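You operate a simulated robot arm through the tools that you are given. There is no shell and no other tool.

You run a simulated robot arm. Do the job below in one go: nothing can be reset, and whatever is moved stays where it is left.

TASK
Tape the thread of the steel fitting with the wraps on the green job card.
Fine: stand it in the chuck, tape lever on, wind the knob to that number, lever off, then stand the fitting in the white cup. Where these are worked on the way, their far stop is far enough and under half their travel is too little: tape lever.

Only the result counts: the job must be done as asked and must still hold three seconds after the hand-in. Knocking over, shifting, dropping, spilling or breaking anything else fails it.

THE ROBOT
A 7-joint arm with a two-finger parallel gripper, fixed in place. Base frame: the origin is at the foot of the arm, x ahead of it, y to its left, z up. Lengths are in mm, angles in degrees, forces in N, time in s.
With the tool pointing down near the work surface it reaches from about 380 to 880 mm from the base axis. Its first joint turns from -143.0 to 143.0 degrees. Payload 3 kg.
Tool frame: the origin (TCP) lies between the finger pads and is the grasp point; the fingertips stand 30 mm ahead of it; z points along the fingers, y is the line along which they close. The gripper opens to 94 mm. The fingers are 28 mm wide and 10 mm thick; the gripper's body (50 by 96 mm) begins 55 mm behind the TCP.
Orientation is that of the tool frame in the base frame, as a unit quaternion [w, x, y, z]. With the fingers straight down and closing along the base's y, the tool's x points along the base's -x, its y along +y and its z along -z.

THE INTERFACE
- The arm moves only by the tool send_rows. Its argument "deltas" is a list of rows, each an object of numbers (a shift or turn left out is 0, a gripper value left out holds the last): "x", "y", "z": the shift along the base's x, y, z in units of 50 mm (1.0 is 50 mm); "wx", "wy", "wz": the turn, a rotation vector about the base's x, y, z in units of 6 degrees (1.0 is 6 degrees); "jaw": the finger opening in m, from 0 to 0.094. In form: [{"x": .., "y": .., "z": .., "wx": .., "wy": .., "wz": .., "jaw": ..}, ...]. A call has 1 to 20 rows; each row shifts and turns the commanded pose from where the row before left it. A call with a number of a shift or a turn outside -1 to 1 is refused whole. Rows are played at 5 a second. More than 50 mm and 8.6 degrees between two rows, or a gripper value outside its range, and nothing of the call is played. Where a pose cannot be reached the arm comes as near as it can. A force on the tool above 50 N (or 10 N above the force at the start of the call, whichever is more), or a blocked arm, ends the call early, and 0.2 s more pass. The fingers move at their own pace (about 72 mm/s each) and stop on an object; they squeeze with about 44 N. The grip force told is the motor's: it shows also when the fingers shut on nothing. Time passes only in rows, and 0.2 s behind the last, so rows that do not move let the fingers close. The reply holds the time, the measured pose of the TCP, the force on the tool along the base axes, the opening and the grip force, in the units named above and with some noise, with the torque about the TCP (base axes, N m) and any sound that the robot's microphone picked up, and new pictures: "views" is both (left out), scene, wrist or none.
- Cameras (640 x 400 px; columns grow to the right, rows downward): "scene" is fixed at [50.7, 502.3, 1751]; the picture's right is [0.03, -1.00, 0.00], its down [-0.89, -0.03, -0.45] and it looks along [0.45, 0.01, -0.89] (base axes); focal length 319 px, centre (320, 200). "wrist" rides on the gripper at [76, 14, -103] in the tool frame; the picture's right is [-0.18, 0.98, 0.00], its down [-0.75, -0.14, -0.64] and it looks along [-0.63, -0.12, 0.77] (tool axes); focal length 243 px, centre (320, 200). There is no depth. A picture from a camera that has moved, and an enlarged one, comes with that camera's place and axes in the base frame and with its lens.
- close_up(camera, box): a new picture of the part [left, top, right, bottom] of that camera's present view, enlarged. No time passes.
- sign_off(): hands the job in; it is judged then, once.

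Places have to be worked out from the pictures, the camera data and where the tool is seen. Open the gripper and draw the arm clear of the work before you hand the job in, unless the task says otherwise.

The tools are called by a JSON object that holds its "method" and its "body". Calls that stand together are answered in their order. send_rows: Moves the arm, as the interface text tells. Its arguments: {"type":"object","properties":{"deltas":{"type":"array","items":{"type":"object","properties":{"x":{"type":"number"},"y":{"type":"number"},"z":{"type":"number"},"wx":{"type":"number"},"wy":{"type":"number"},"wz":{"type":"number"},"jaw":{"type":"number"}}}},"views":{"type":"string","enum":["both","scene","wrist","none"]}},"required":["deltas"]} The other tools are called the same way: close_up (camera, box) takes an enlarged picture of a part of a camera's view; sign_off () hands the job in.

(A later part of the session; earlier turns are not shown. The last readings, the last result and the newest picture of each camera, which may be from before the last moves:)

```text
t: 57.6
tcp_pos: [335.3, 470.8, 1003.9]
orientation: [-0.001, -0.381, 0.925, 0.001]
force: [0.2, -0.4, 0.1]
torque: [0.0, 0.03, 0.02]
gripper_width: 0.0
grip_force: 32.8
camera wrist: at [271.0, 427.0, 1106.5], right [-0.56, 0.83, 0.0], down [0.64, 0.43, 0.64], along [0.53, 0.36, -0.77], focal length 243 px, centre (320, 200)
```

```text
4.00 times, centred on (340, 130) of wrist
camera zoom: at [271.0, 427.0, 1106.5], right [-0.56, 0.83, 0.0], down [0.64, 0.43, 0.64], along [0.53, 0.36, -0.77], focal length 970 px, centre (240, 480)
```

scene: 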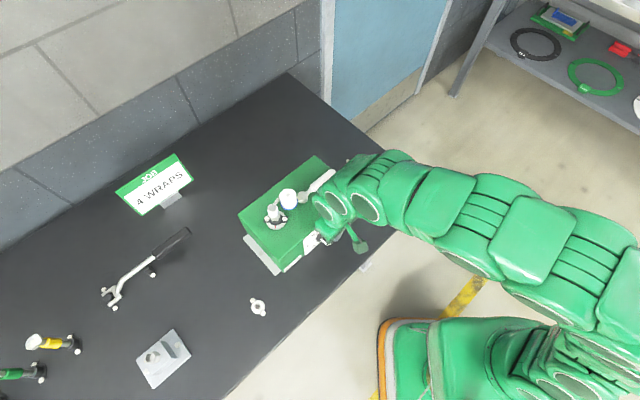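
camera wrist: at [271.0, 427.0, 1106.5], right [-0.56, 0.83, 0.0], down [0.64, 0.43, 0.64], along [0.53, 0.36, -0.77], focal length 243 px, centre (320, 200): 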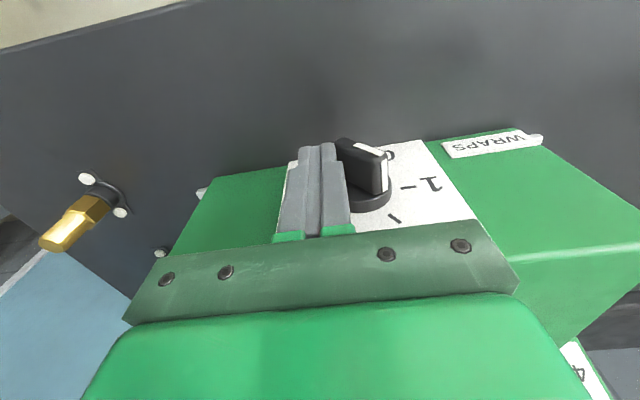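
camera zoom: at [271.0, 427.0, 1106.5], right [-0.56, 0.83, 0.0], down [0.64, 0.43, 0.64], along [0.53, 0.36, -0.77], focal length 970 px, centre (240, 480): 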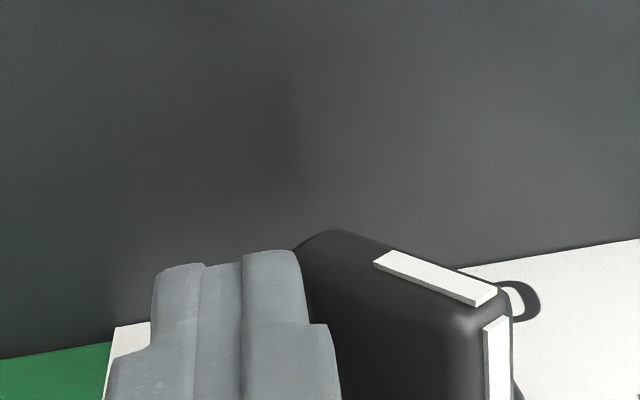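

The pointer is now at about 319° on the clock face, between 1 (270°) and 2 (330°). That matches the geometry with the knob centre near z=980. I'll push a little further down to bring it to about 330°.

{"method": "send_rows", "body": {"deltas": [{"z": -0.05}, {"z": -0.05}, {}]}}

{"method": "close_up", "body": {"camera": "wrist", "box": [260, 80, 420, 180]}}

```text
t: 58.4
tcp_pos: [336.0, 472.0, 998.9]
orientation: [-0.001, -0.381, 0.925, 0.0]
force: [0.2, 0.0, 0.0]
torque: [0.01, 0.0, -0.02]
gripper_width: 0.0
grip_force: 33.0
camera wrist: at [271.5, 426.7, 1102.3], right [-0.56, 0.83, 0.0], down [0.64, 0.43, 0.64], along [0.53, 0.36, -0.77], focal length 243 px, centre (320, 200)
```

scene: 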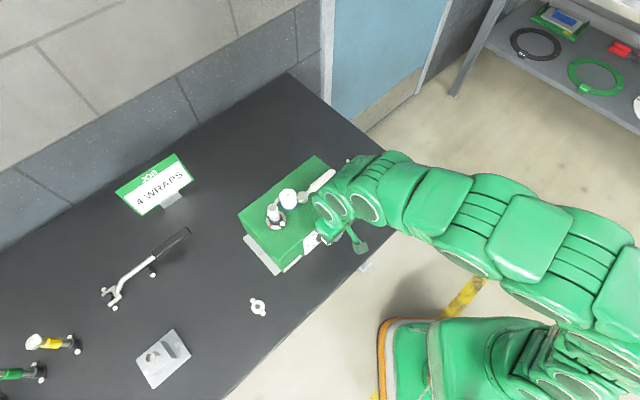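
wrist: 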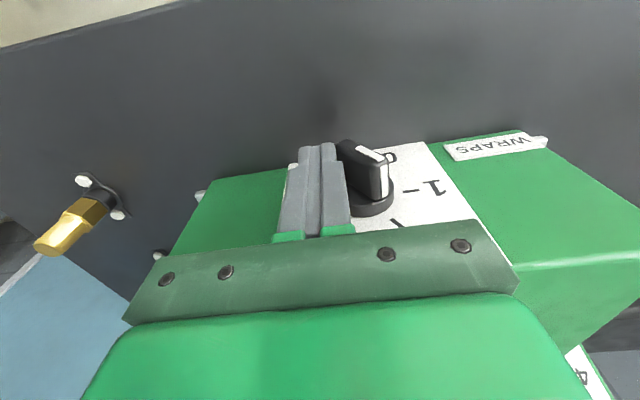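

```text
4.00 times, centred on (340, 130) of wrist
camera zoom: at [271.5, 426.7, 1102.3], right [-0.56, 0.83, 0.0], down [0.64, 0.43, 0.64], along [0.53, 0.36, -0.77], focal length 970 px, centre (240, 480)
```

zoom: 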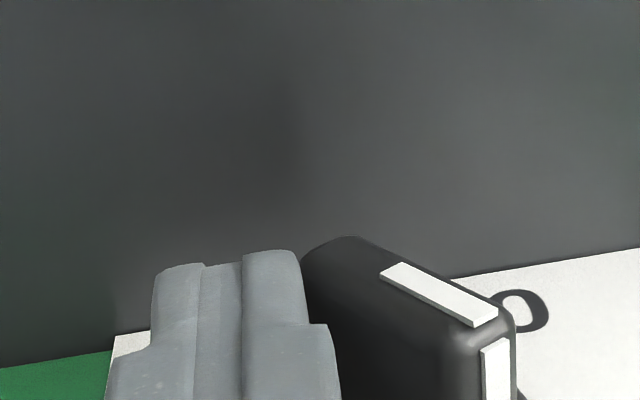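

The pointer is at about 326°. I'll raise the fingers over the knob, move to the left side of the bar's pointer end, and lower beside it for the second half.

{"method": "send_rows", "body": {"deltas": [{"z": 0.45}, {"z": 0.45}, {"x": -0.4, "y": 0.4}, {"x": -0.4, "y": 0.4}, {}, {"z": -0.25}, {"z": -0.25}, {}]}}

{"method": "close_up", "body": {"camera": "wrist", "box": [220, 80, 380, 180]}}

```text
t: 60.2
tcp_pos: [294.0, 512.7, 1018.6]
orientation: [0.0, -0.38, 0.925, 0.0]
force: [0.4, 0.3, 0.6]
torque: [-0.01, -0.02, -0.01]
gripper_width: 0.0
grip_force: 32.6
camera wrist: at [231.4, 467.6, 1121.5], right [-0.56, 0.83, 0.0], down [0.64, 0.43, 0.64], along [0.53, 0.36, -0.77], focal length 243 px, centre (320, 200)
```

scene: 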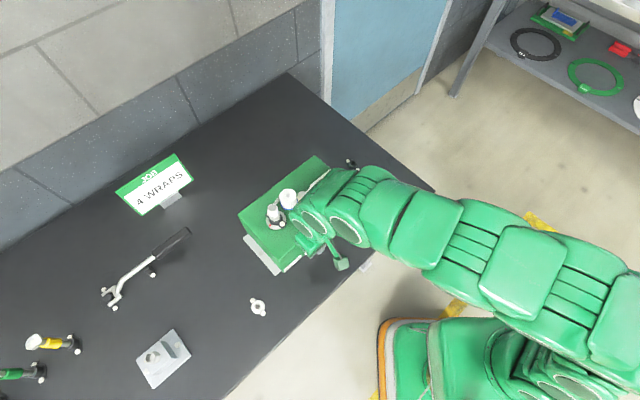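
wrist: 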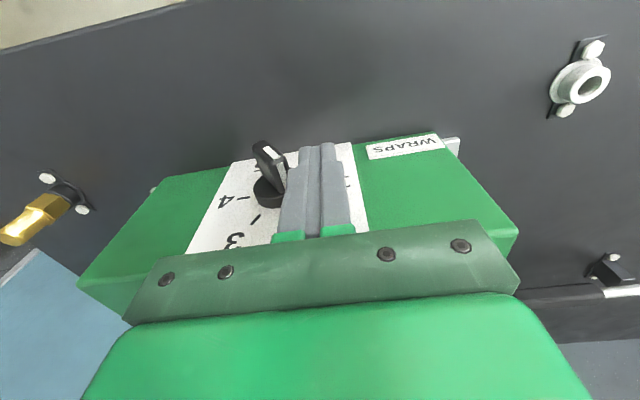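

```text
4.00 times, centred on (300, 130) of wrist
camera zoom: at [231.4, 467.6, 1121.5], right [-0.56, 0.83, 0.0], down [0.64, 0.43, 0.64], along [0.53, 0.36, -0.77], focal length 970 px, centre (400, 480)
```

zoom: 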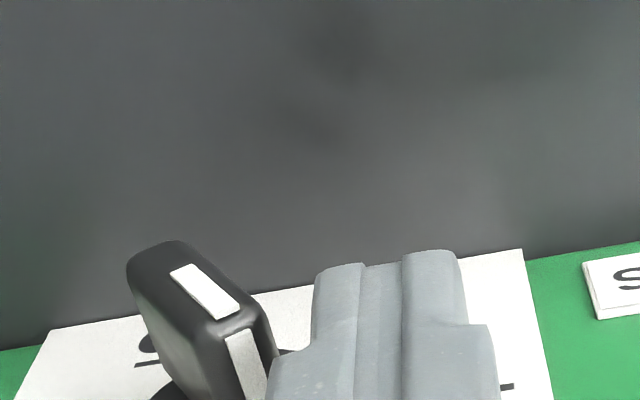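

The bar's pointer end is at about 332° (number 2), with the fingers just left of it. I'll push right to carry the pointer over the top toward 3.

{"method": "send_rows", "body": {"deltas": [{"x": 0.127, "y": -0.127}, {"x": 0.071, "y": -0.071}, {"x": 0.057, "y": -0.057, "z": 0.04}, {"x": 0.057, "y": -0.057, "z": 0.04}, {}]}}

{"method": "close_up", "body": {"camera": "wrist", "box": [220, 80, 380, 180]}}

```text
t: 61.4
tcp_pos: [309.3, 496.3, 1021.2]
orientation: [-0.001, -0.381, 0.925, 0.001]
force: [0.2, -0.4, -0.1]
torque: [0.02, 0.02, 0.0]
gripper_width: 0.1
grip_force: 32.8
camera wrist: at [245.8, 451.3, 1124.0], right [-0.56, 0.83, 0.0], down [0.64, 0.43, 0.64], along [0.53, 0.36, -0.77], focal length 243 px, centre (320, 200)
```

scene: 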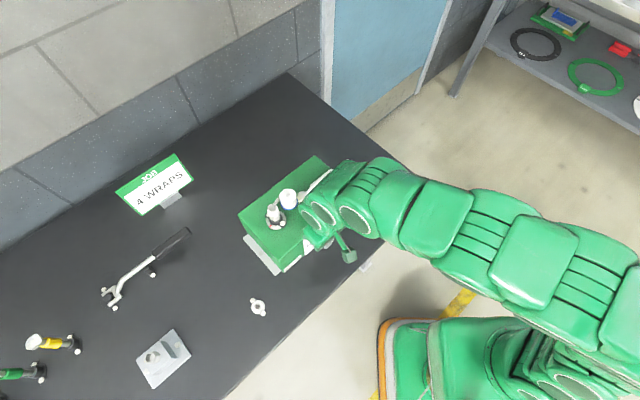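
wrist: 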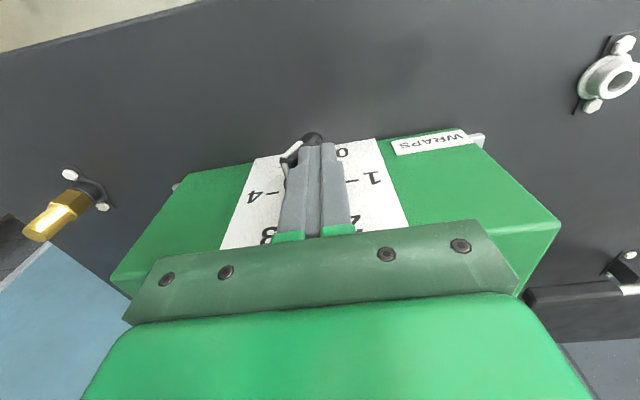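

```text
4.00 times, centred on (300, 130) of wrist
camera zoom: at [245.8, 451.3, 1124.0], right [-0.56, 0.83, 0.0], down [0.64, 0.43, 0.64], along [0.53, 0.36, -0.77], focal length 970 px, centre (400, 480)
```

zoom: 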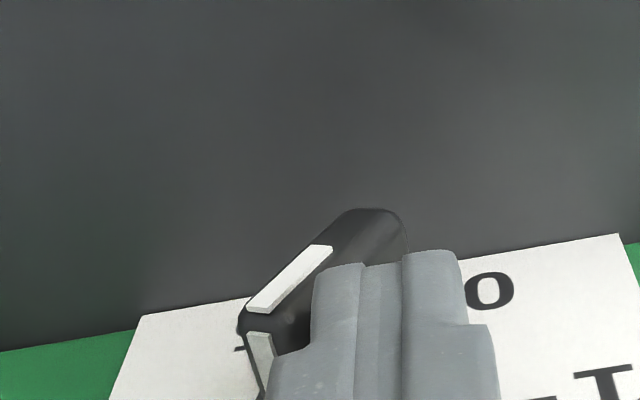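

The pointer is now at about 33° (number 3). I'll refine the contact model and push on toward about 75°, approaching 4 (90°) carefully.

{"method": "send_rows", "body": {"deltas": [{"x": 0.065, "y": -0.065, "z": 0.03}, {"x": 0.045, "y": -0.045, "z": -0.034}, {"x": 0.035, "y": -0.035, "z": -0.04}, {}]}}

{"method": "close_up", "body": {"camera": "wrist", "box": [220, 80, 380, 180]}}

```text
t: 62.4
tcp_pos: [316.2, 488.3, 1019.6]
orientation: [-0.001, -0.381, 0.925, 0.001]
force: [0.4, 0.9, 2.0]
torque: [-0.02, -0.04, 0.0]
gripper_width: 0.0
grip_force: 33.0
camera wrist: at [253.0, 443.6, 1123.0], right [-0.56, 0.83, 0.0], down [0.64, 0.43, 0.64], along [0.53, 0.36, -0.77], focal length 243 px, centre (320, 200)
```

scene: 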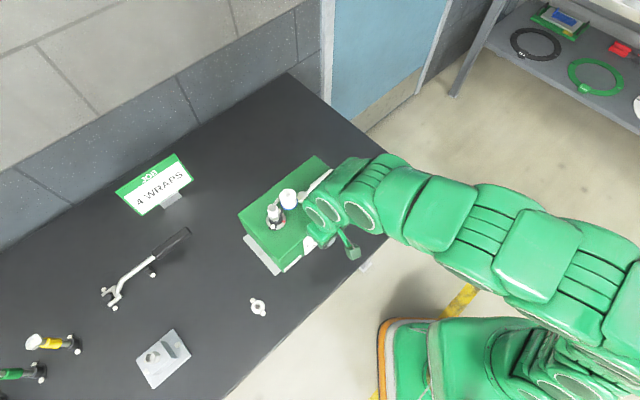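
wrist: 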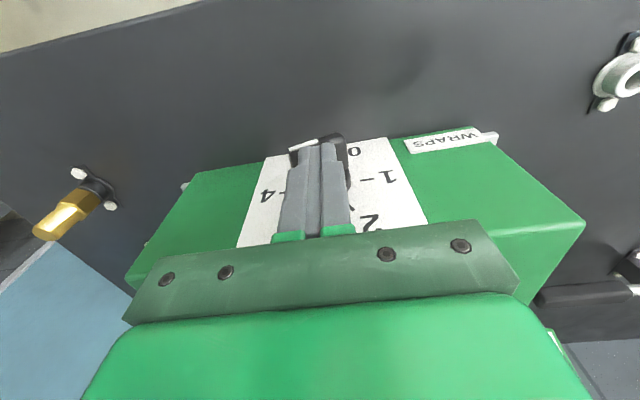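

```text
4.00 times, centred on (300, 130) of wrist
camera zoom: at [253.0, 443.6, 1123.0], right [-0.56, 0.83, 0.0], down [0.64, 0.43, 0.64], along [0.53, 0.36, -0.77], focal length 970 px, centre (400, 480)
```

zoom: 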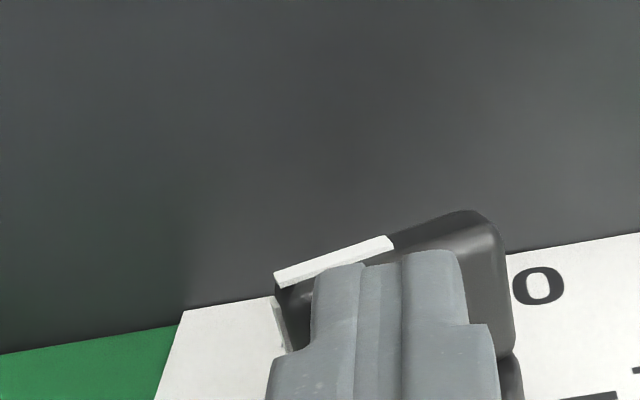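

The pointer reads about 70° and the contact model agrees. I'll push on to about 82° and look again.

{"method": "send_rows", "body": {"deltas": [{"x": 0.021, "y": -0.021, "z": -0.05}, {}, {}]}}

{"method": "close_up", "body": {"camera": "wrist", "box": [265, 100, 365, 170]}}

```text
t: 63.2
tcp_pos: [317.8, 486.1, 1017.0]
orientation: [-0.001, -0.38, 0.925, 0.0]
force: [-0.7, 0.0, 0.2]
torque: [-0.02, 0.01, 0.02]
gripper_width: 0.2
grip_force: 32.6
camera wrist: at [254.4, 442.1, 1120.5], right [-0.56, 0.83, 0.0], down [0.64, 0.43, 0.64], along [0.53, 0.36, -0.77], focal length 243 px, centre (320, 200)
```

scene: 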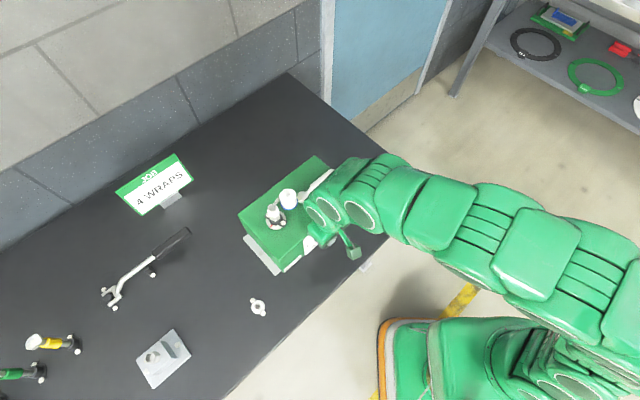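
wrist: 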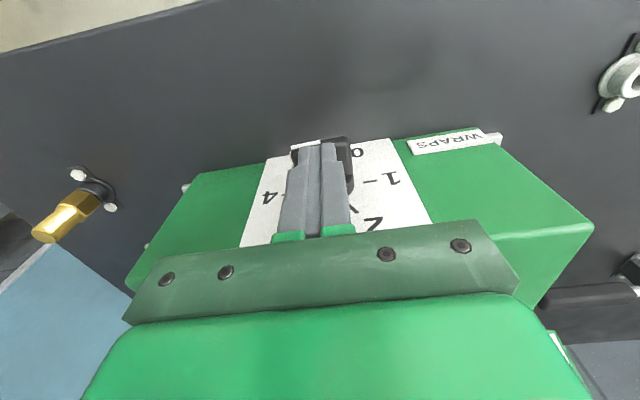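

```text
5.71 times, centred on (315, 135) of wrist
camera zoom: at [254.4, 442.1, 1120.5], right [-0.56, 0.83, 0.0], down [0.64, 0.43, 0.64], along [0.53, 0.36, -0.77], focal length 1386 px, centre (349, 571)
```

zoom: 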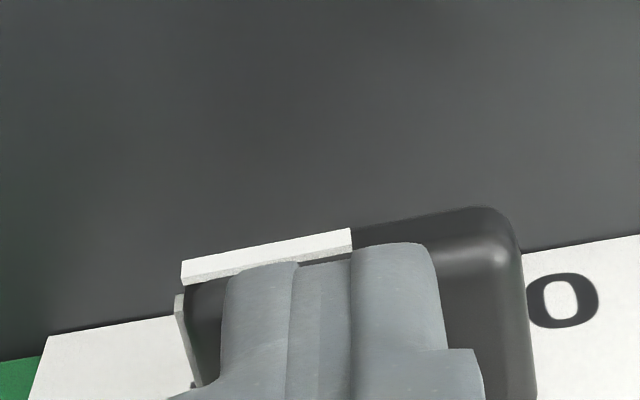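

By ray calculation the pointer is at about 87–88°. I'll lift the fingers clear for an unobstructed view of pointer versus the 4 tick before deciding on a final nudge.

{"method": "send_rows", "body": {"deltas": [{"z": 0.3}, {"z": 0.5}, {"x": -0.2, "y": -0.2}, {}]}}

{"method": "close_up", "body": {"camera": "wrist", "box": [265, 90, 385, 170]}}

{"method": "close_up", "body": {"camera": "wrist", "box": [285, 110, 345, 150]}}

```text
t: 64.2
tcp_pos: [309.4, 476.4, 1057.1]
orientation: [-0.002, -0.381, 0.925, 0.001]
force: [0.7, -0.4, 0.9]
torque: [0.02, 0.0, 0.0]
gripper_width: 0.1
grip_force: 33.2
camera wrist: at [245.5, 431.8, 1161.0], right [-0.56, 0.83, 0.0], down [0.64, 0.43, 0.64], along [0.53, 0.36, -0.77], focal length 243 px, centre (320, 200)
```

scene: 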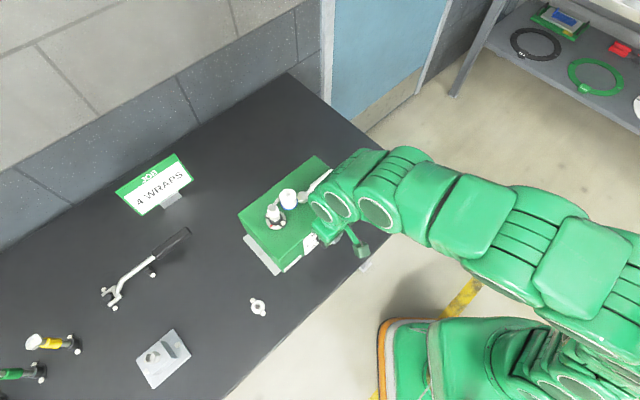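
wrist: 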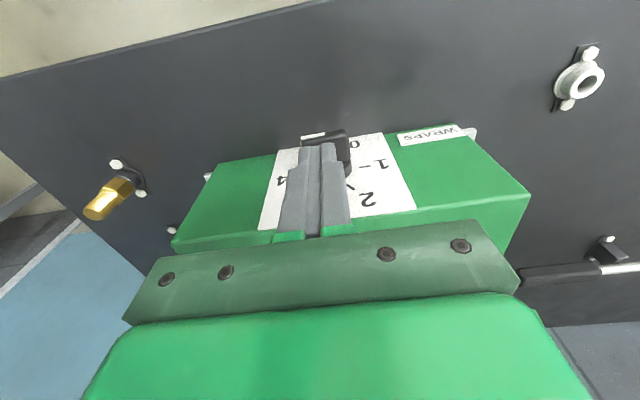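

```text
5.00 times, centred on (325, 130) of wrist
camera zoom: at [245.5, 431.8, 1161.0], right [-0.56, 0.83, 0.0], down [0.64, 0.43, 0.64], along [0.53, 0.36, -0.77], focal length 1213 px, centre (295, 550)
```

zoom: 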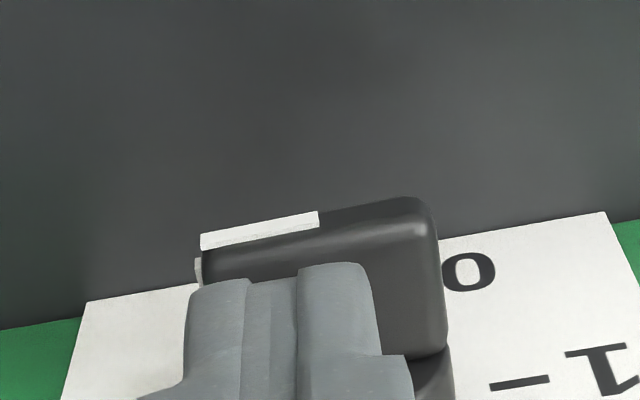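

```text
10.00 times, centred on (315, 130) of wrist
camera zoom: at [245.5, 431.8, 1161.0], right [-0.56, 0.83, 0.0], down [0.64, 0.43, 0.64], along [0.53, 0.36, -0.77], focal length 2426 px, centre (370, 900)
```

zoom: 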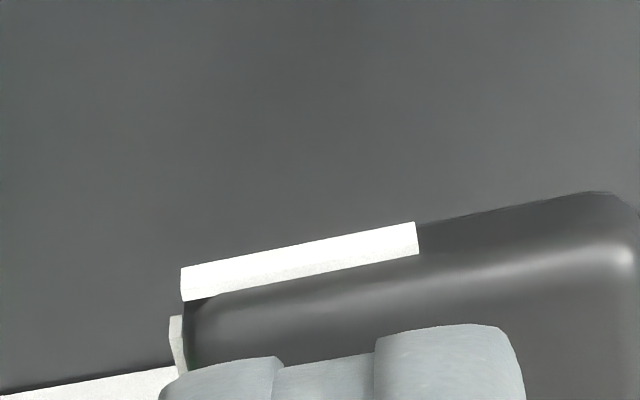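

The pointer measures 88–89°, within about 1.5° of the 4 mark. I'll check the fitting's tape and the dial in the scene view.

{"method": "close_up", "body": {"camera": "scene", "box": [255, 180, 315, 235]}}

{"method": "close_up", "body": {"camera": "scene", "box": [285, 205, 345, 265]}}

```text
7.27 times, centred on (285, 208) of scene
camera zoom: at [50.7, 502.3, 1751.0], right [0.03, -1.0, 0.0], down [-0.89, -0.03, -0.45], along [0.45, 0.01, -0.89], focal length 2318 px, centre (574, 146)
```

zoom: 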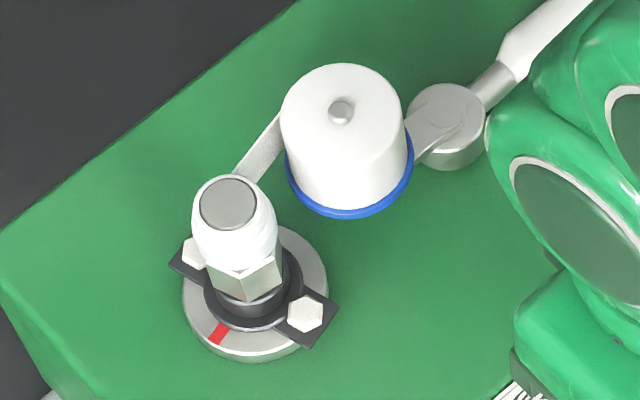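

```text
6.67 times, centred on (315, 235) of scene
camera zoom: at [50.7, 502.3, 1751.0], right [0.03, -1.0, 0.0], down [-0.89, -0.03, -0.45], along [0.45, 0.01, -0.89], focal length 2125 px, centre (353, -33)
```

zoom: 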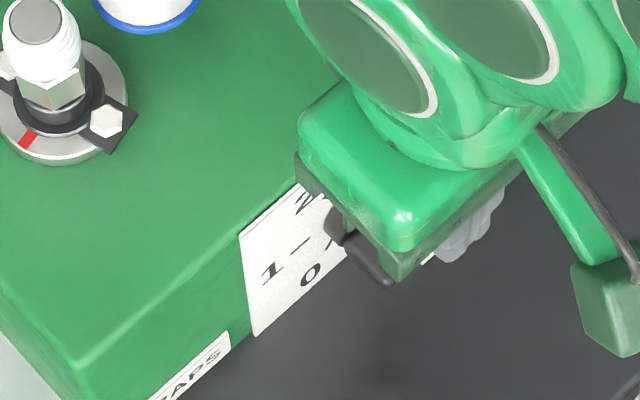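

The thread is now wrapped in white tape. Next comes lever off: I'll rise, open the jaws and turn the wrist to straddle the handle where it now lies, toward the machine's right end.

{"method": "send_rows", "body": {"deltas": [{"z": 0.8}, {"z": 0.8}, {"z": 0.5, "jaw": 0.05}, {"x": 0.198, "y": 0.031, "wz": 1}, {"x": 0.198, "y": 0.031, "wz": 1}, {"x": 0.198, "y": 0.031, "wz": 1}, {"x": 0.198, "y": 0.031, "wz": 1}, {"x": 0.198, "y": 0.031, "wz": 1}, {"x": 0.198, "y": 0.031, "wz": 1}, {"x": 0.198, "y": 0.031, "wz": 1}, {"x": 0.198, "y": 0.031, "wz": 1}, {"x": 0.198, "y": 0.031, "wz": 1}, {"x": 0.198, "y": 0.031, "wz": 1}, {"x": 0.198, "y": 0.031, "wz": 1}, {"x": 0.198, "y": 0.031, "wz": 1}, {"x": 0.198, "y": 0.031, "wz": 1}, {"x": 0.198, "y": 0.031, "wz": 1}, {"x": 0.198, "y": 0.031, "wz": 1}, {}]}}

{"method": "close_up", "body": {"camera": "wrist", "box": [220, 20, 420, 200]}}

{"method": "close_up", "body": {"camera": "scene", "box": [285, 205, 345, 265]}}

```text
t: 68.2
tcp_pos: [455.3, 501.4, 1161.6]
orientation: [0.001, 0.923, -0.384, 0.0]
force: [0.4, 0.3, 0.2]
torque: [-0.03, 0.01, 0.04]
gripper_width: 50.1
grip_force: 0.1
camera wrist: at [500.6, 436.6, 1265.0], right [-0.83, -0.56, 0.0], down [-0.43, 0.64, 0.64], along [-0.36, 0.53, -0.77], focal length 243 px, centre (320, 200)
```

scene: 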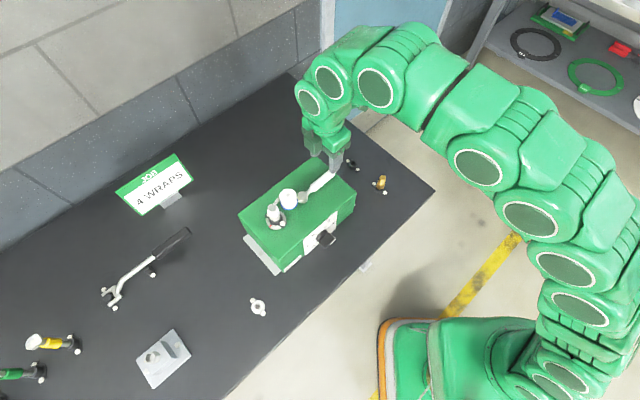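
wrist: 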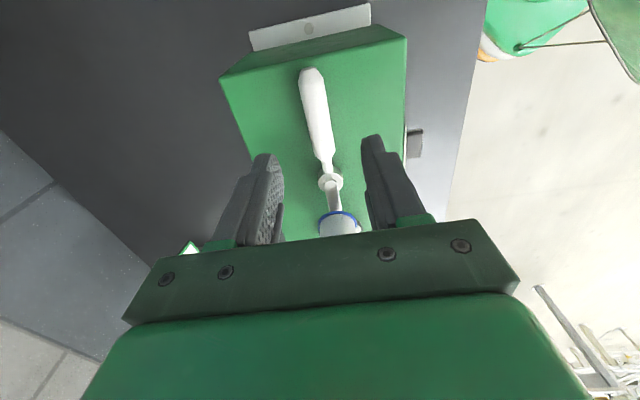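

```text
2.22 times, centred on (320, 110) of wrist
camera zoom: at [500.6, 436.6, 1265.0], right [-0.83, -0.56, 0.0], down [-0.43, 0.64, 0.64], along [-0.36, 0.53, -0.77], focal length 539 px, centre (320, 400)
```

zoom: 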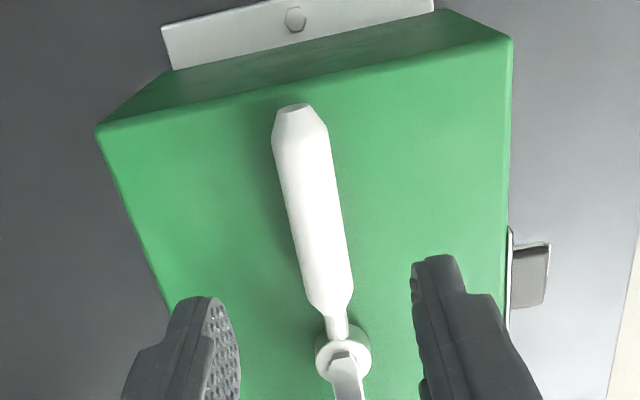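

```text
6.67 times, centred on (315, 235) of scene
camera zoom: at [50.7, 502.3, 1751.0], right [0.03, -1.0, 0.0], down [-0.89, -0.03, -0.45], along [0.45, 0.01, -0.89], focal length 2125 px, centre (353, -33)
```

zoom: 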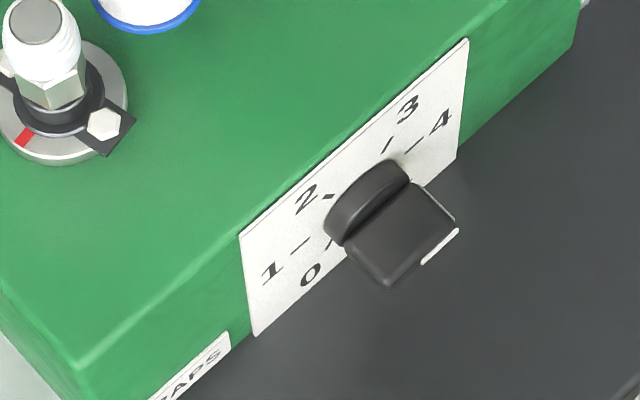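

The scene view confirms the bar is level with its white pointer mark toward 4. The handle lies centred between the open fingers, so I'll lower astride it.

{"method": "send_rows", "body": {"deltas": [{"z": -0.6}, {"z": -0.6}, {"z": -0.36}, {}], "views": "wrist"}}

```text
t: 69.2
tcp_pos: [456.8, 502.5, 1085.6]
orientation: [0.001, 0.923, -0.384, 0.0]
force: [0.6, -0.1, -0.1]
torque: [-0.01, 0.02, -0.02]
gripper_width: 50.2
grip_force: 0.1
camera wrist: at [500.7, 437.6, 1188.1], right [-0.83, -0.56, 0.0], down [-0.43, 0.64, 0.64], along [-0.36, 0.53, -0.77], focal length 243 px, centre (320, 200)
```

wrist: 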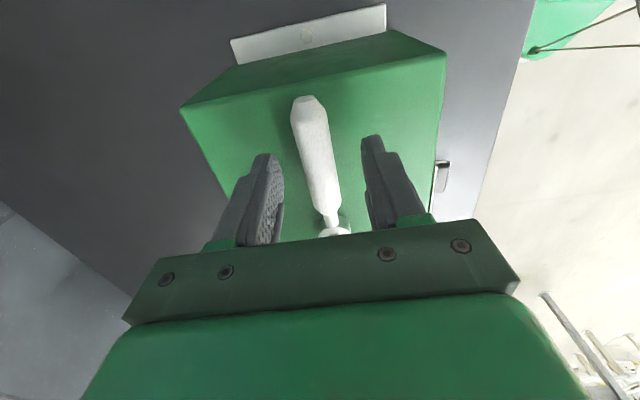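

The fingers straddle the handle. I'll swing clockwise back about the pivot, the first 48° now.

{"method": "send_rows", "body": {"deltas": [{"x": -0.113, "y": -0.102, "z": -0.03, "wz": -1}, {"x": -0.124, "y": -0.089, "wz": -1}, {"x": -0.132, "y": -0.076, "wz": -1}, {"x": -0.139, "y": -0.062, "wz": -1}, {"x": -0.145, "y": -0.047, "wz": -1}, {"x": -0.149, "y": -0.031, "wz": -1}, {"x": -0.152, "y": -0.016, "wz": -1}, {"x": -0.152, "y": 0.0, "wz": -1}, {}]}}

{"method": "close_up", "body": {"camera": "scene", "box": [260, 160, 350, 260]}}

```text
t: 71.2
tcp_pos: [402.9, 479.9, 1084.7]
orientation: [-0.001, -0.687, 0.727, 0.0]
force: [0.3, -0.6, -0.3]
torque: [0.01, -0.05, 0.01]
gripper_width: 50.2
grip_force: 0.4
camera wrist: at [383.7, 403.2, 1187.2], right [-0.97, 0.24, 0.0], down [0.19, 0.74, 0.64], along [0.15, 0.62, -0.77], focal length 243 px, centre (320, 200)
```

scene: 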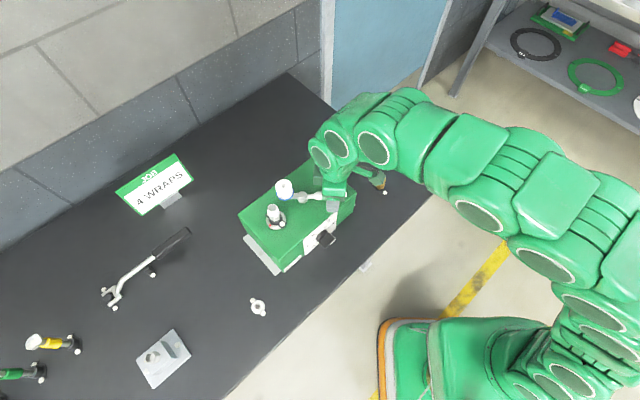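
wrist: 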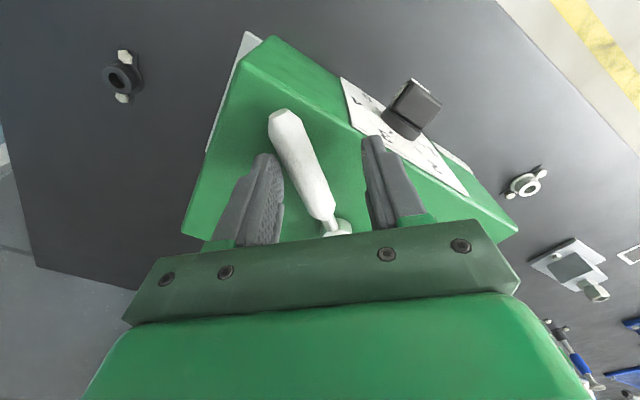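

```text
4.00 times, centred on (305, 210) of scene
camera zoom: at [50.7, 502.3, 1751.0], right [0.03, -1.0, 0.0], down [-0.89, -0.03, -0.45], along [0.45, 0.01, -0.89], focal length 1275 px, centre (380, 160)
```

zoom: 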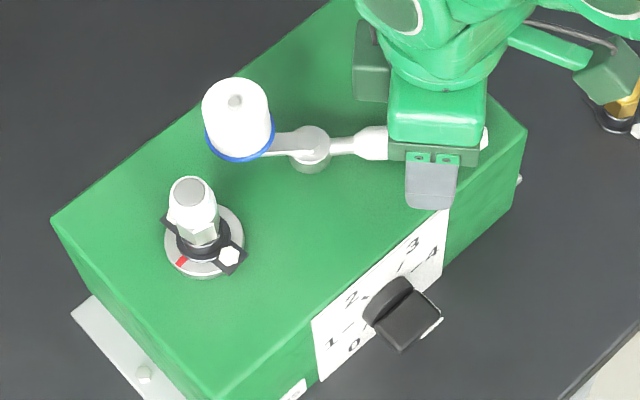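

The lever is following and the tape is parted. I'll continue the swing.

{"method": "send_rows", "body": {"deltas": [{"x": -0.152, "y": 0.016, "wz": -1}, {"x": -0.149, "y": 0.032, "wz": -1}, {"x": -0.145, "y": 0.047, "wz": -1}, {"x": -0.139, "y": 0.062, "wz": -1}, {"x": -0.132, "y": 0.077, "wz": -1}, {"x": -0.123, "y": 0.09, "wz": -1}, {}]}}

{"method": "close_up", "body": {"camera": "scene", "box": [260, 160, 350, 260]}}

```text
t: 72.8
tcp_pos: [360.2, 496.4, 1082.9]
orientation: [-0.001, -0.428, 0.904, 0.002]
force: [0.4, 0.5, 0.2]
torque: [0.0, -0.01, -0.01]
gripper_width: 50.3
grip_force: 0.1
camera wrist: at [300.9, 445.1, 1186.8], right [-0.64, 0.76, 0.0], down [0.59, 0.49, 0.64], along [0.49, 0.41, -0.77], focal length 243 px, centre (320, 200)
```

scene: 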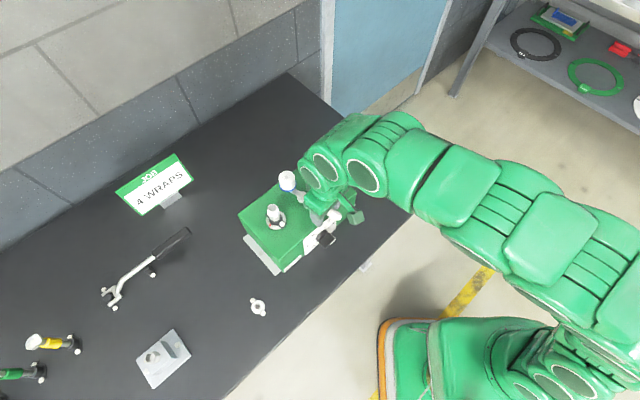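
wrist: 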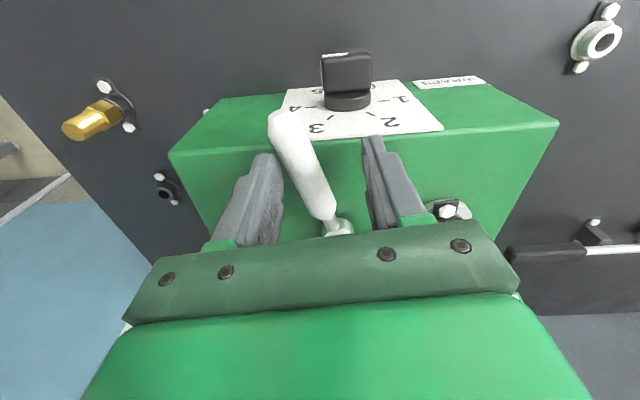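

```text
4.00 times, centred on (305, 210) of scene
camera zoom: at [50.7, 502.3, 1751.0], right [0.03, -1.0, 0.0], down [-0.89, -0.03, -0.45], along [0.45, 0.01, -0.89], focal length 1275 px, centre (380, 160)
```

zoom: 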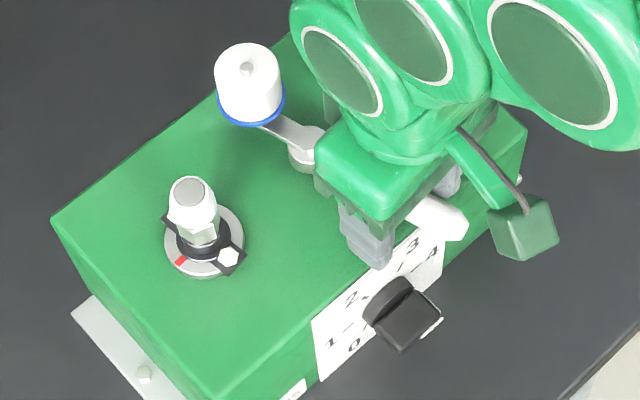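

About 20° remains. I'll continue carefully toward the off stop.

{"method": "send_rows", "body": {"deltas": [{"x": -0.113, "y": 0.102, "wz": -1}, {"x": -0.102, "y": 0.113, "wz": -1}, {"x": -0.046, "y": 0.06, "wz": -0.5}, {}]}}

{"method": "close_up", "body": {"camera": "scene", "box": [260, 160, 350, 260]}}

```text
t: 73.8
tcp_pos: [346.4, 511.3, 1081.8]
orientation: [-0.002, -0.307, 0.952, 0.002]
force: [0.2, 0.0, -0.3]
torque: [0.01, -0.05, -0.03]
gripper_width: 50.2
grip_force: 0.0
camera wrist: at [277.5, 476.5, 1185.2], right [-0.42, 0.91, 0.0], down [0.7, 0.32, 0.64], along [0.58, 0.27, -0.77], focal length 243 px, centre (320, 200)
```

scene: 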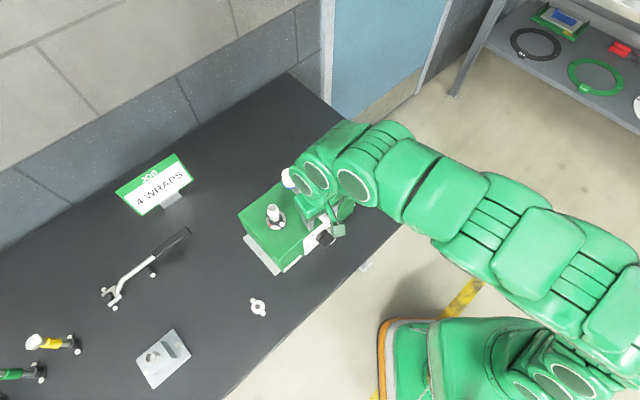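
wrist: 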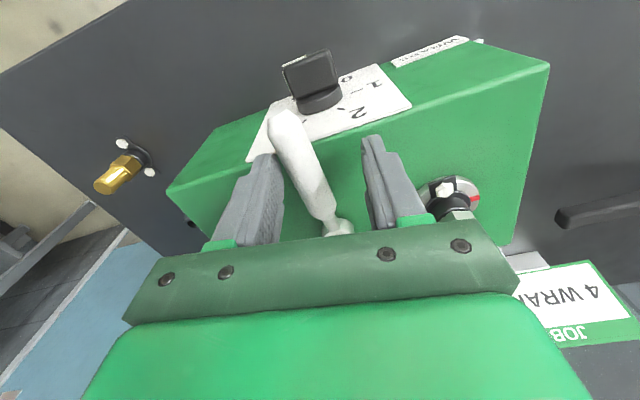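

```text
4.00 times, centred on (305, 210) of scene
camera zoom: at [50.7, 502.3, 1751.0], right [0.03, -1.0, 0.0], down [-0.89, -0.03, -0.45], along [0.45, 0.01, -0.89], focal length 1275 px, centre (380, 160)
```

zoom: 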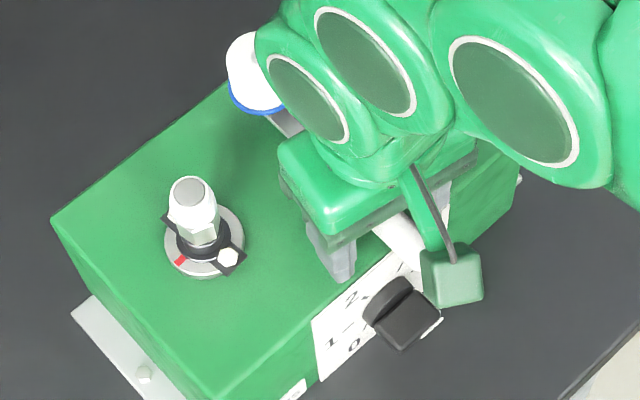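

Nearly there. I'll go on with half-steps, watching for the stop force.

{"method": "send_rows", "body": {"deltas": [{"x": -0.043, "y": 0.063, "wz": -0.5}, {"x": -0.039, "y": 0.065, "wz": -0.5}, {}]}}

{"method": "close_up", "body": {"camera": "wrist", "box": [220, 40, 420, 240]}}

```text
t: 74.6
tcp_pos: [343.4, 516.6, 1082.5]
orientation: [0.0, -0.257, 0.967, 0.0]
force: [27.5, -11.7, -3.2]
torque: [-0.23, -0.79, 0.91]
gripper_width: 63.8
grip_force: 12.1
camera wrist: at [271.0, 489.7, 1185.5], right [-0.33, 0.94, 0.0], down [0.72, 0.25, 0.64], along [0.61, 0.21, -0.77], focal length 243 px, centre (320, 200)
```

scene: 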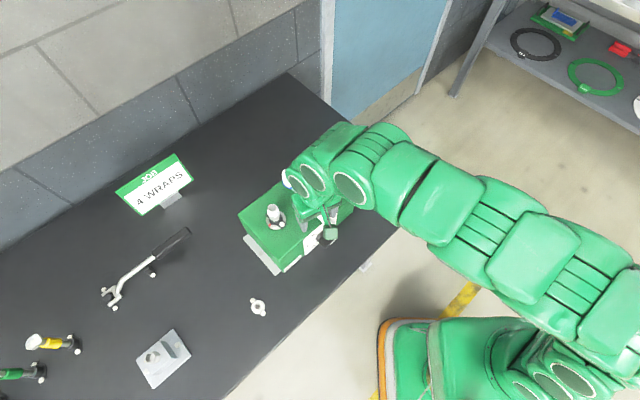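
wrist: 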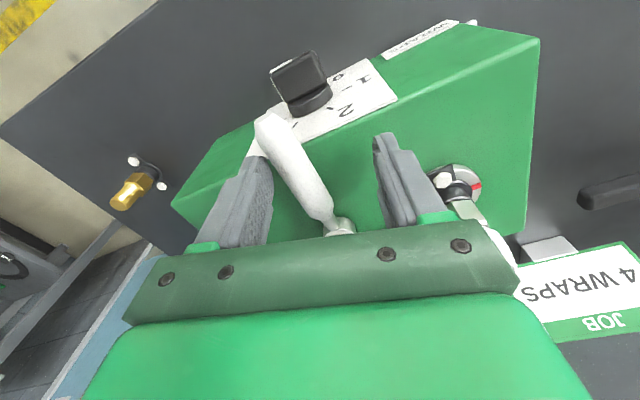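

```text
2.00 times, centred on (320, 140) of wrist
camera zoom: at [271.0, 489.7, 1185.5], right [-0.33, 0.94, 0.0], down [0.72, 0.25, 0.64], along [0.61, 0.21, -0.77], focal length 485 px, centre (320, 320)
```

zoom: 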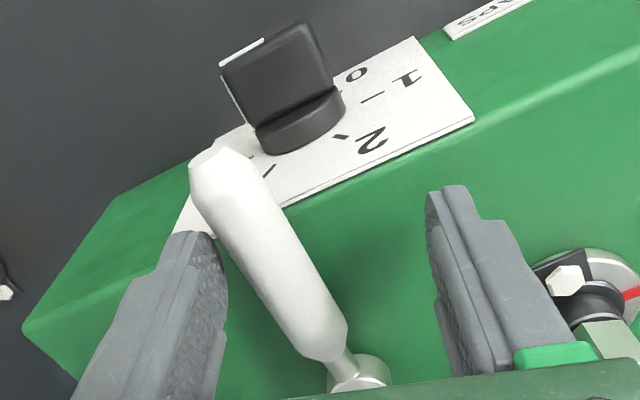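

The force jumped to about 28 N and the jaws were pushed open, so the lever is against its off stop. I'll back off, then lift clear and check.

{"method": "send_rows", "body": {"deltas": [{"x": 0.039, "y": -0.065, "wz": 0.5}, {"x": 0.043, "y": -0.063, "wz": 0.5}, {"x": 0.03, "y": -0.04, "wz": 0.3}, {}, {"z": 0.5}, {"z": 0.8}, {"z": 0.7}, {}]}}

{"method": "close_up", "body": {"camera": "wrist", "box": [200, 40, 440, 240]}}

{"method": "close_up", "body": {"camera": "scene", "box": [255, 160, 345, 260]}}

```text
t: 76.4
tcp_pos: [349.5, 510.4, 1182.6]
orientation: [-0.001, -0.323, 0.946, 0.001]
force: [0.4, 0.0, -0.3]
torque: [0.0, 0.02, -0.01]
gripper_width: 50.0
grip_force: 0.0
camera wrist: at [281.3, 474.0, 1285.7], right [-0.45, 0.89, 0.0], down [0.68, 0.35, 0.64], along [0.57, 0.29, -0.77], focal length 243 px, centre (320, 200)
```

scene: 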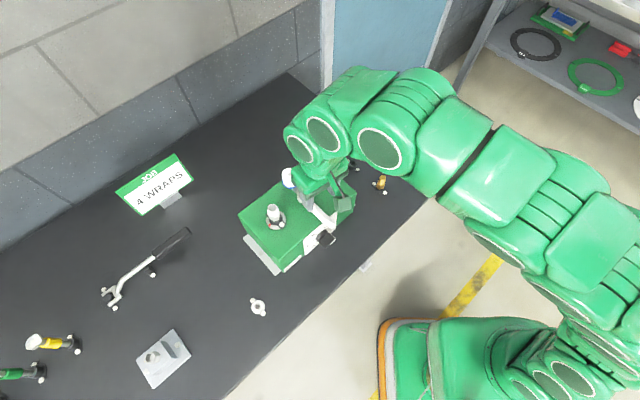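
wrist: 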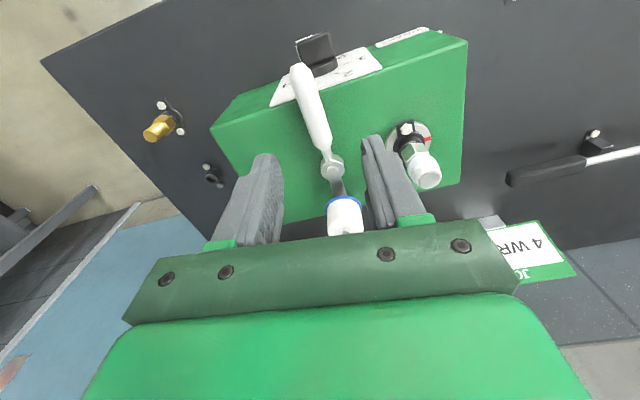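

```text
2.00 times, centred on (320, 140) of wrist
camera zoom: at [281.3, 474.0, 1285.7], right [-0.45, 0.89, 0.0], down [0.68, 0.35, 0.64], along [0.57, 0.29, -0.77], focal length 485 px, centre (320, 320)
```

zoom: 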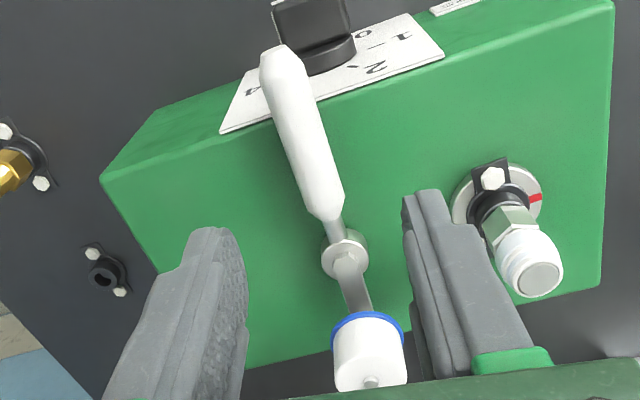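

```text
4.00 times, centred on (300, 210) of scene
camera zoom: at [50.7, 502.3, 1751.0], right [0.03, -1.0, 0.0], down [-0.89, -0.03, -0.45], along [0.45, 0.01, -0.89], focal length 1275 px, centre (400, 160)
```

zoom: 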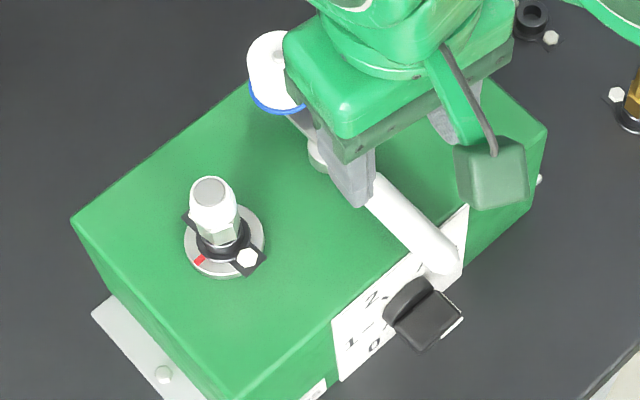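

The lever is off, the knob is at 4 and the thread is taped. I'll look closely at the taped fitting before gripping its hex again.

{"method": "close_up", "body": {"camera": "wrist", "box": [380, 110, 450, 195]}}

{"method": "close_up", "body": {"camera": "scene", "box": [262, 195, 292, 232]}}

```text
4.71 times, centred on (415, 152) of wrist
camera zoom: at [281.3, 474.0, 1285.7], right [-0.45, 0.89, 0.0], down [0.68, 0.35, 0.64], along [0.57, 0.29, -0.77], focal length 1142 px, centre (-127, 424)
```

zoom: 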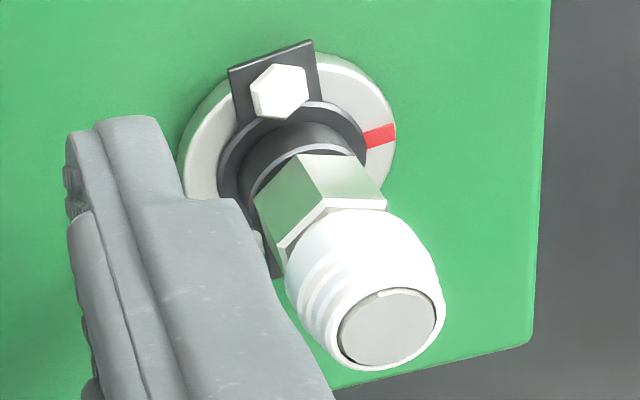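

```text
10.81 times, centred on (277, 214) of scene
camera zoom: at [50.7, 502.3, 1751.0], right [0.03, -1.0, 0.0], down [-0.89, -0.03, -0.45], along [0.45, 0.01, -0.89], focal length 3446 px, centre (785, 54)
```

zoom: 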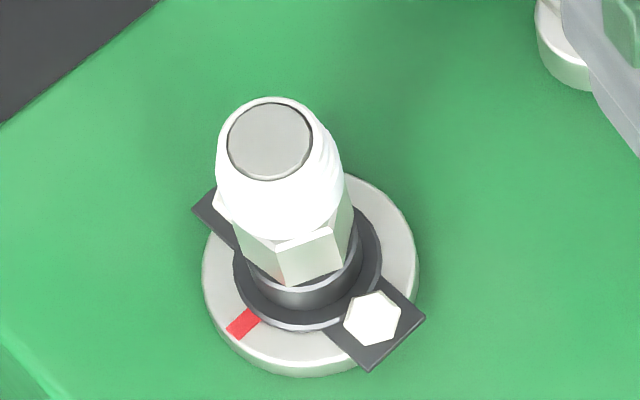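

The tape wrap is about 25 mm wide and the hex has turned about 17°, so its flats now face az≈152°. I'll hover over the chuck with the wrist turned to match those flats and check the centring.

{"method": "send_rows", "body": {"deltas": [{"x": -0.016, "y": 0.41, "wz": 0.83, "jaw": 0.06}, {"x": -0.016, "y": 0.41, "wz": 0.83}, {"x": -0.016, "y": 0.41, "wz": 0.83}, {"x": -0.016, "y": 0.41, "wz": 0.83}, {"x": -0.016, "y": 0.41, "wz": 0.83}, {}, {}]}}

{"method": "close_up", "body": {"camera": "wrist", "box": [270, 60, 370, 170]}}

{"method": "close_up", "body": {"camera": "scene", "box": [262, 195, 292, 232]}}

```text
t: 78.0
tcp_pos: [346.3, 611.6, 1179.8]
orientation: [0.0, -0.519, 0.855, 0.001]
force: [-0.5, 0.2, -0.4]
torque: [0.02, 0.01, -0.03]
gripper_width: 60.1
grip_force: 0.0
camera wrist: at [297.5, 549.9, 1282.8], right [-0.79, 0.62, 0.0], down [0.47, 0.6, 0.64], along [0.39, 0.51, -0.77], focal length 243 px, centre (320, 200)
```

scene: 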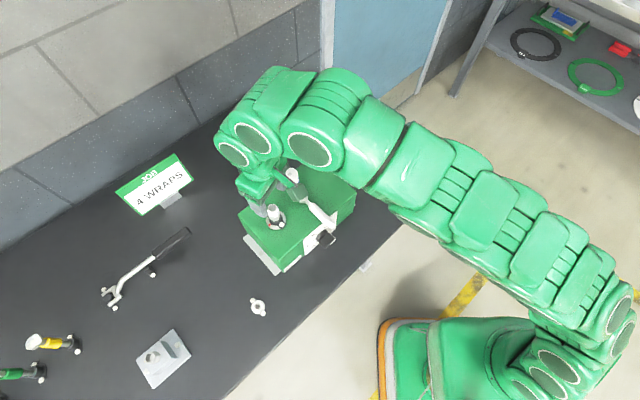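
wrist: 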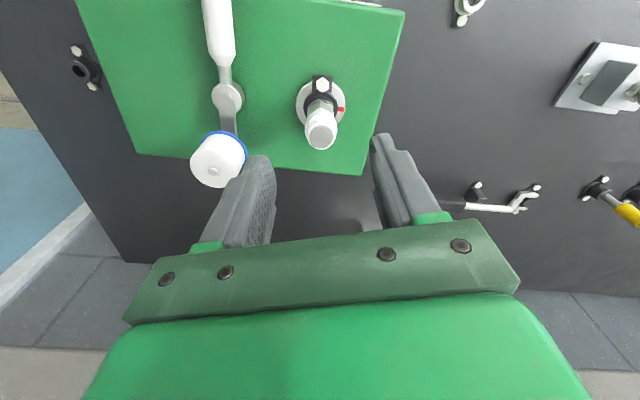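

```text
3.64 times, centred on (320, 115) of wrist
camera zoom: at [297.5, 549.9, 1282.8], right [-0.79, 0.62, 0.0], down [0.47, 0.6, 0.64], along [0.39, 0.51, -0.77], focal length 882 px, centre (320, 509)
```

zoom: 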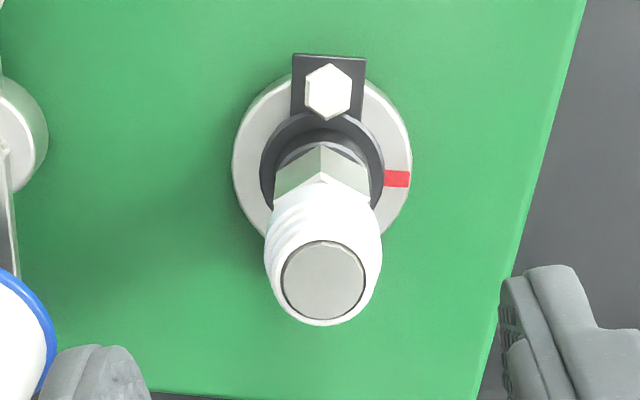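

```text
10.81 times, centred on (277, 214) of scene
camera zoom: at [50.7, 502.3, 1751.0], right [0.03, -1.0, 0.0], down [-0.89, -0.03, -0.45], along [0.45, 0.01, -0.89], focal length 3446 px, centre (785, 54)
```

zoom: 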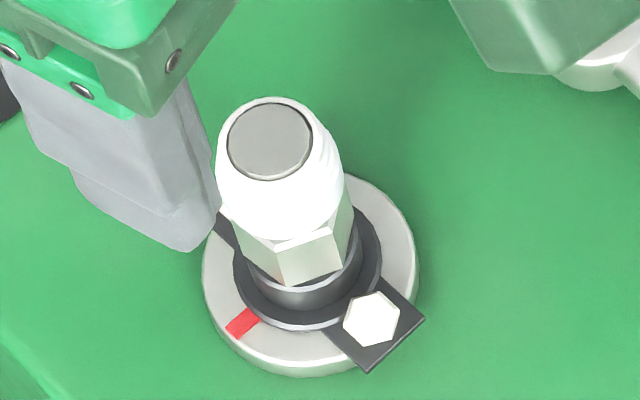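

The chuck and hex turned together, so the flats now face the fingers squarely. The fitting axis is about 0.7 mm to tool +y and about 2.6 mm ahead. I'll correct and descend with open jaws to hex level.

{"method": "send_rows", "body": {"deltas": [{"x": 0.012, "y": 0.052, "z": -0.4}, {"z": -0.5}, {"z": -0.4}, {}, {}]}}

{"method": "close_up", "body": {"camera": "wrist", "box": [270, 90, 370, 210]}}

```text
t: 79.2
tcp_pos: [343.5, 613.2, 1114.9]
orientation: [0.0, -0.519, 0.855, 0.0]
force: [-0.2, -0.9, -0.2]
torque: [-0.01, 0.01, -0.02]
gripper_width: 60.0
grip_force: 0.0
camera wrist: at [296.3, 550.8, 1218.6], right [-0.79, 0.62, 0.0], down [0.47, 0.6, 0.64], along [0.39, 0.51, -0.77], focal length 243 px, centre (320, 200)
```

scene: 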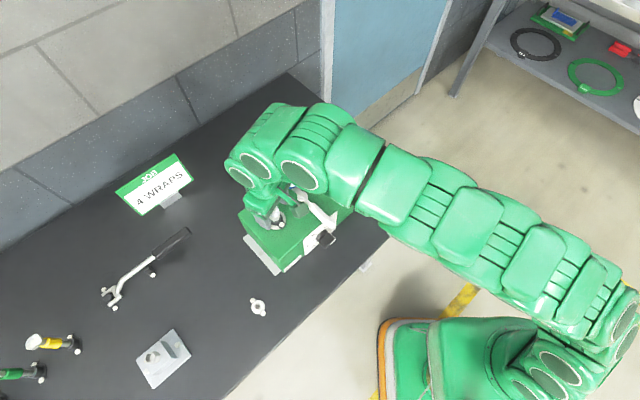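
wrist: 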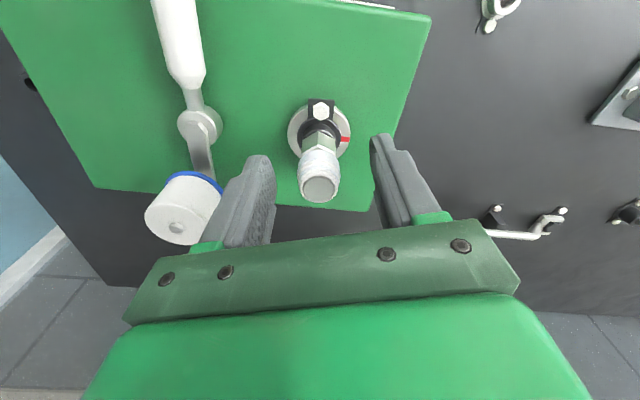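

```text
3.33 times, centred on (320, 150) of wrist
camera zoom: at [296.3, 550.8, 1218.6], right [-0.79, 0.62, 0.0], down [0.47, 0.6, 0.64], along [0.39, 0.51, -0.77], focal length 809 px, centre (320, 367)
```

zoom: 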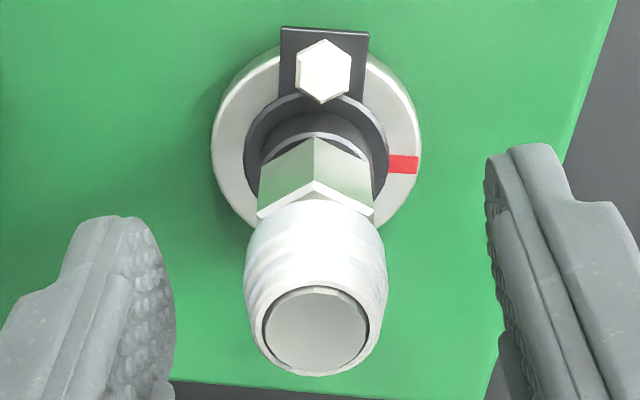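

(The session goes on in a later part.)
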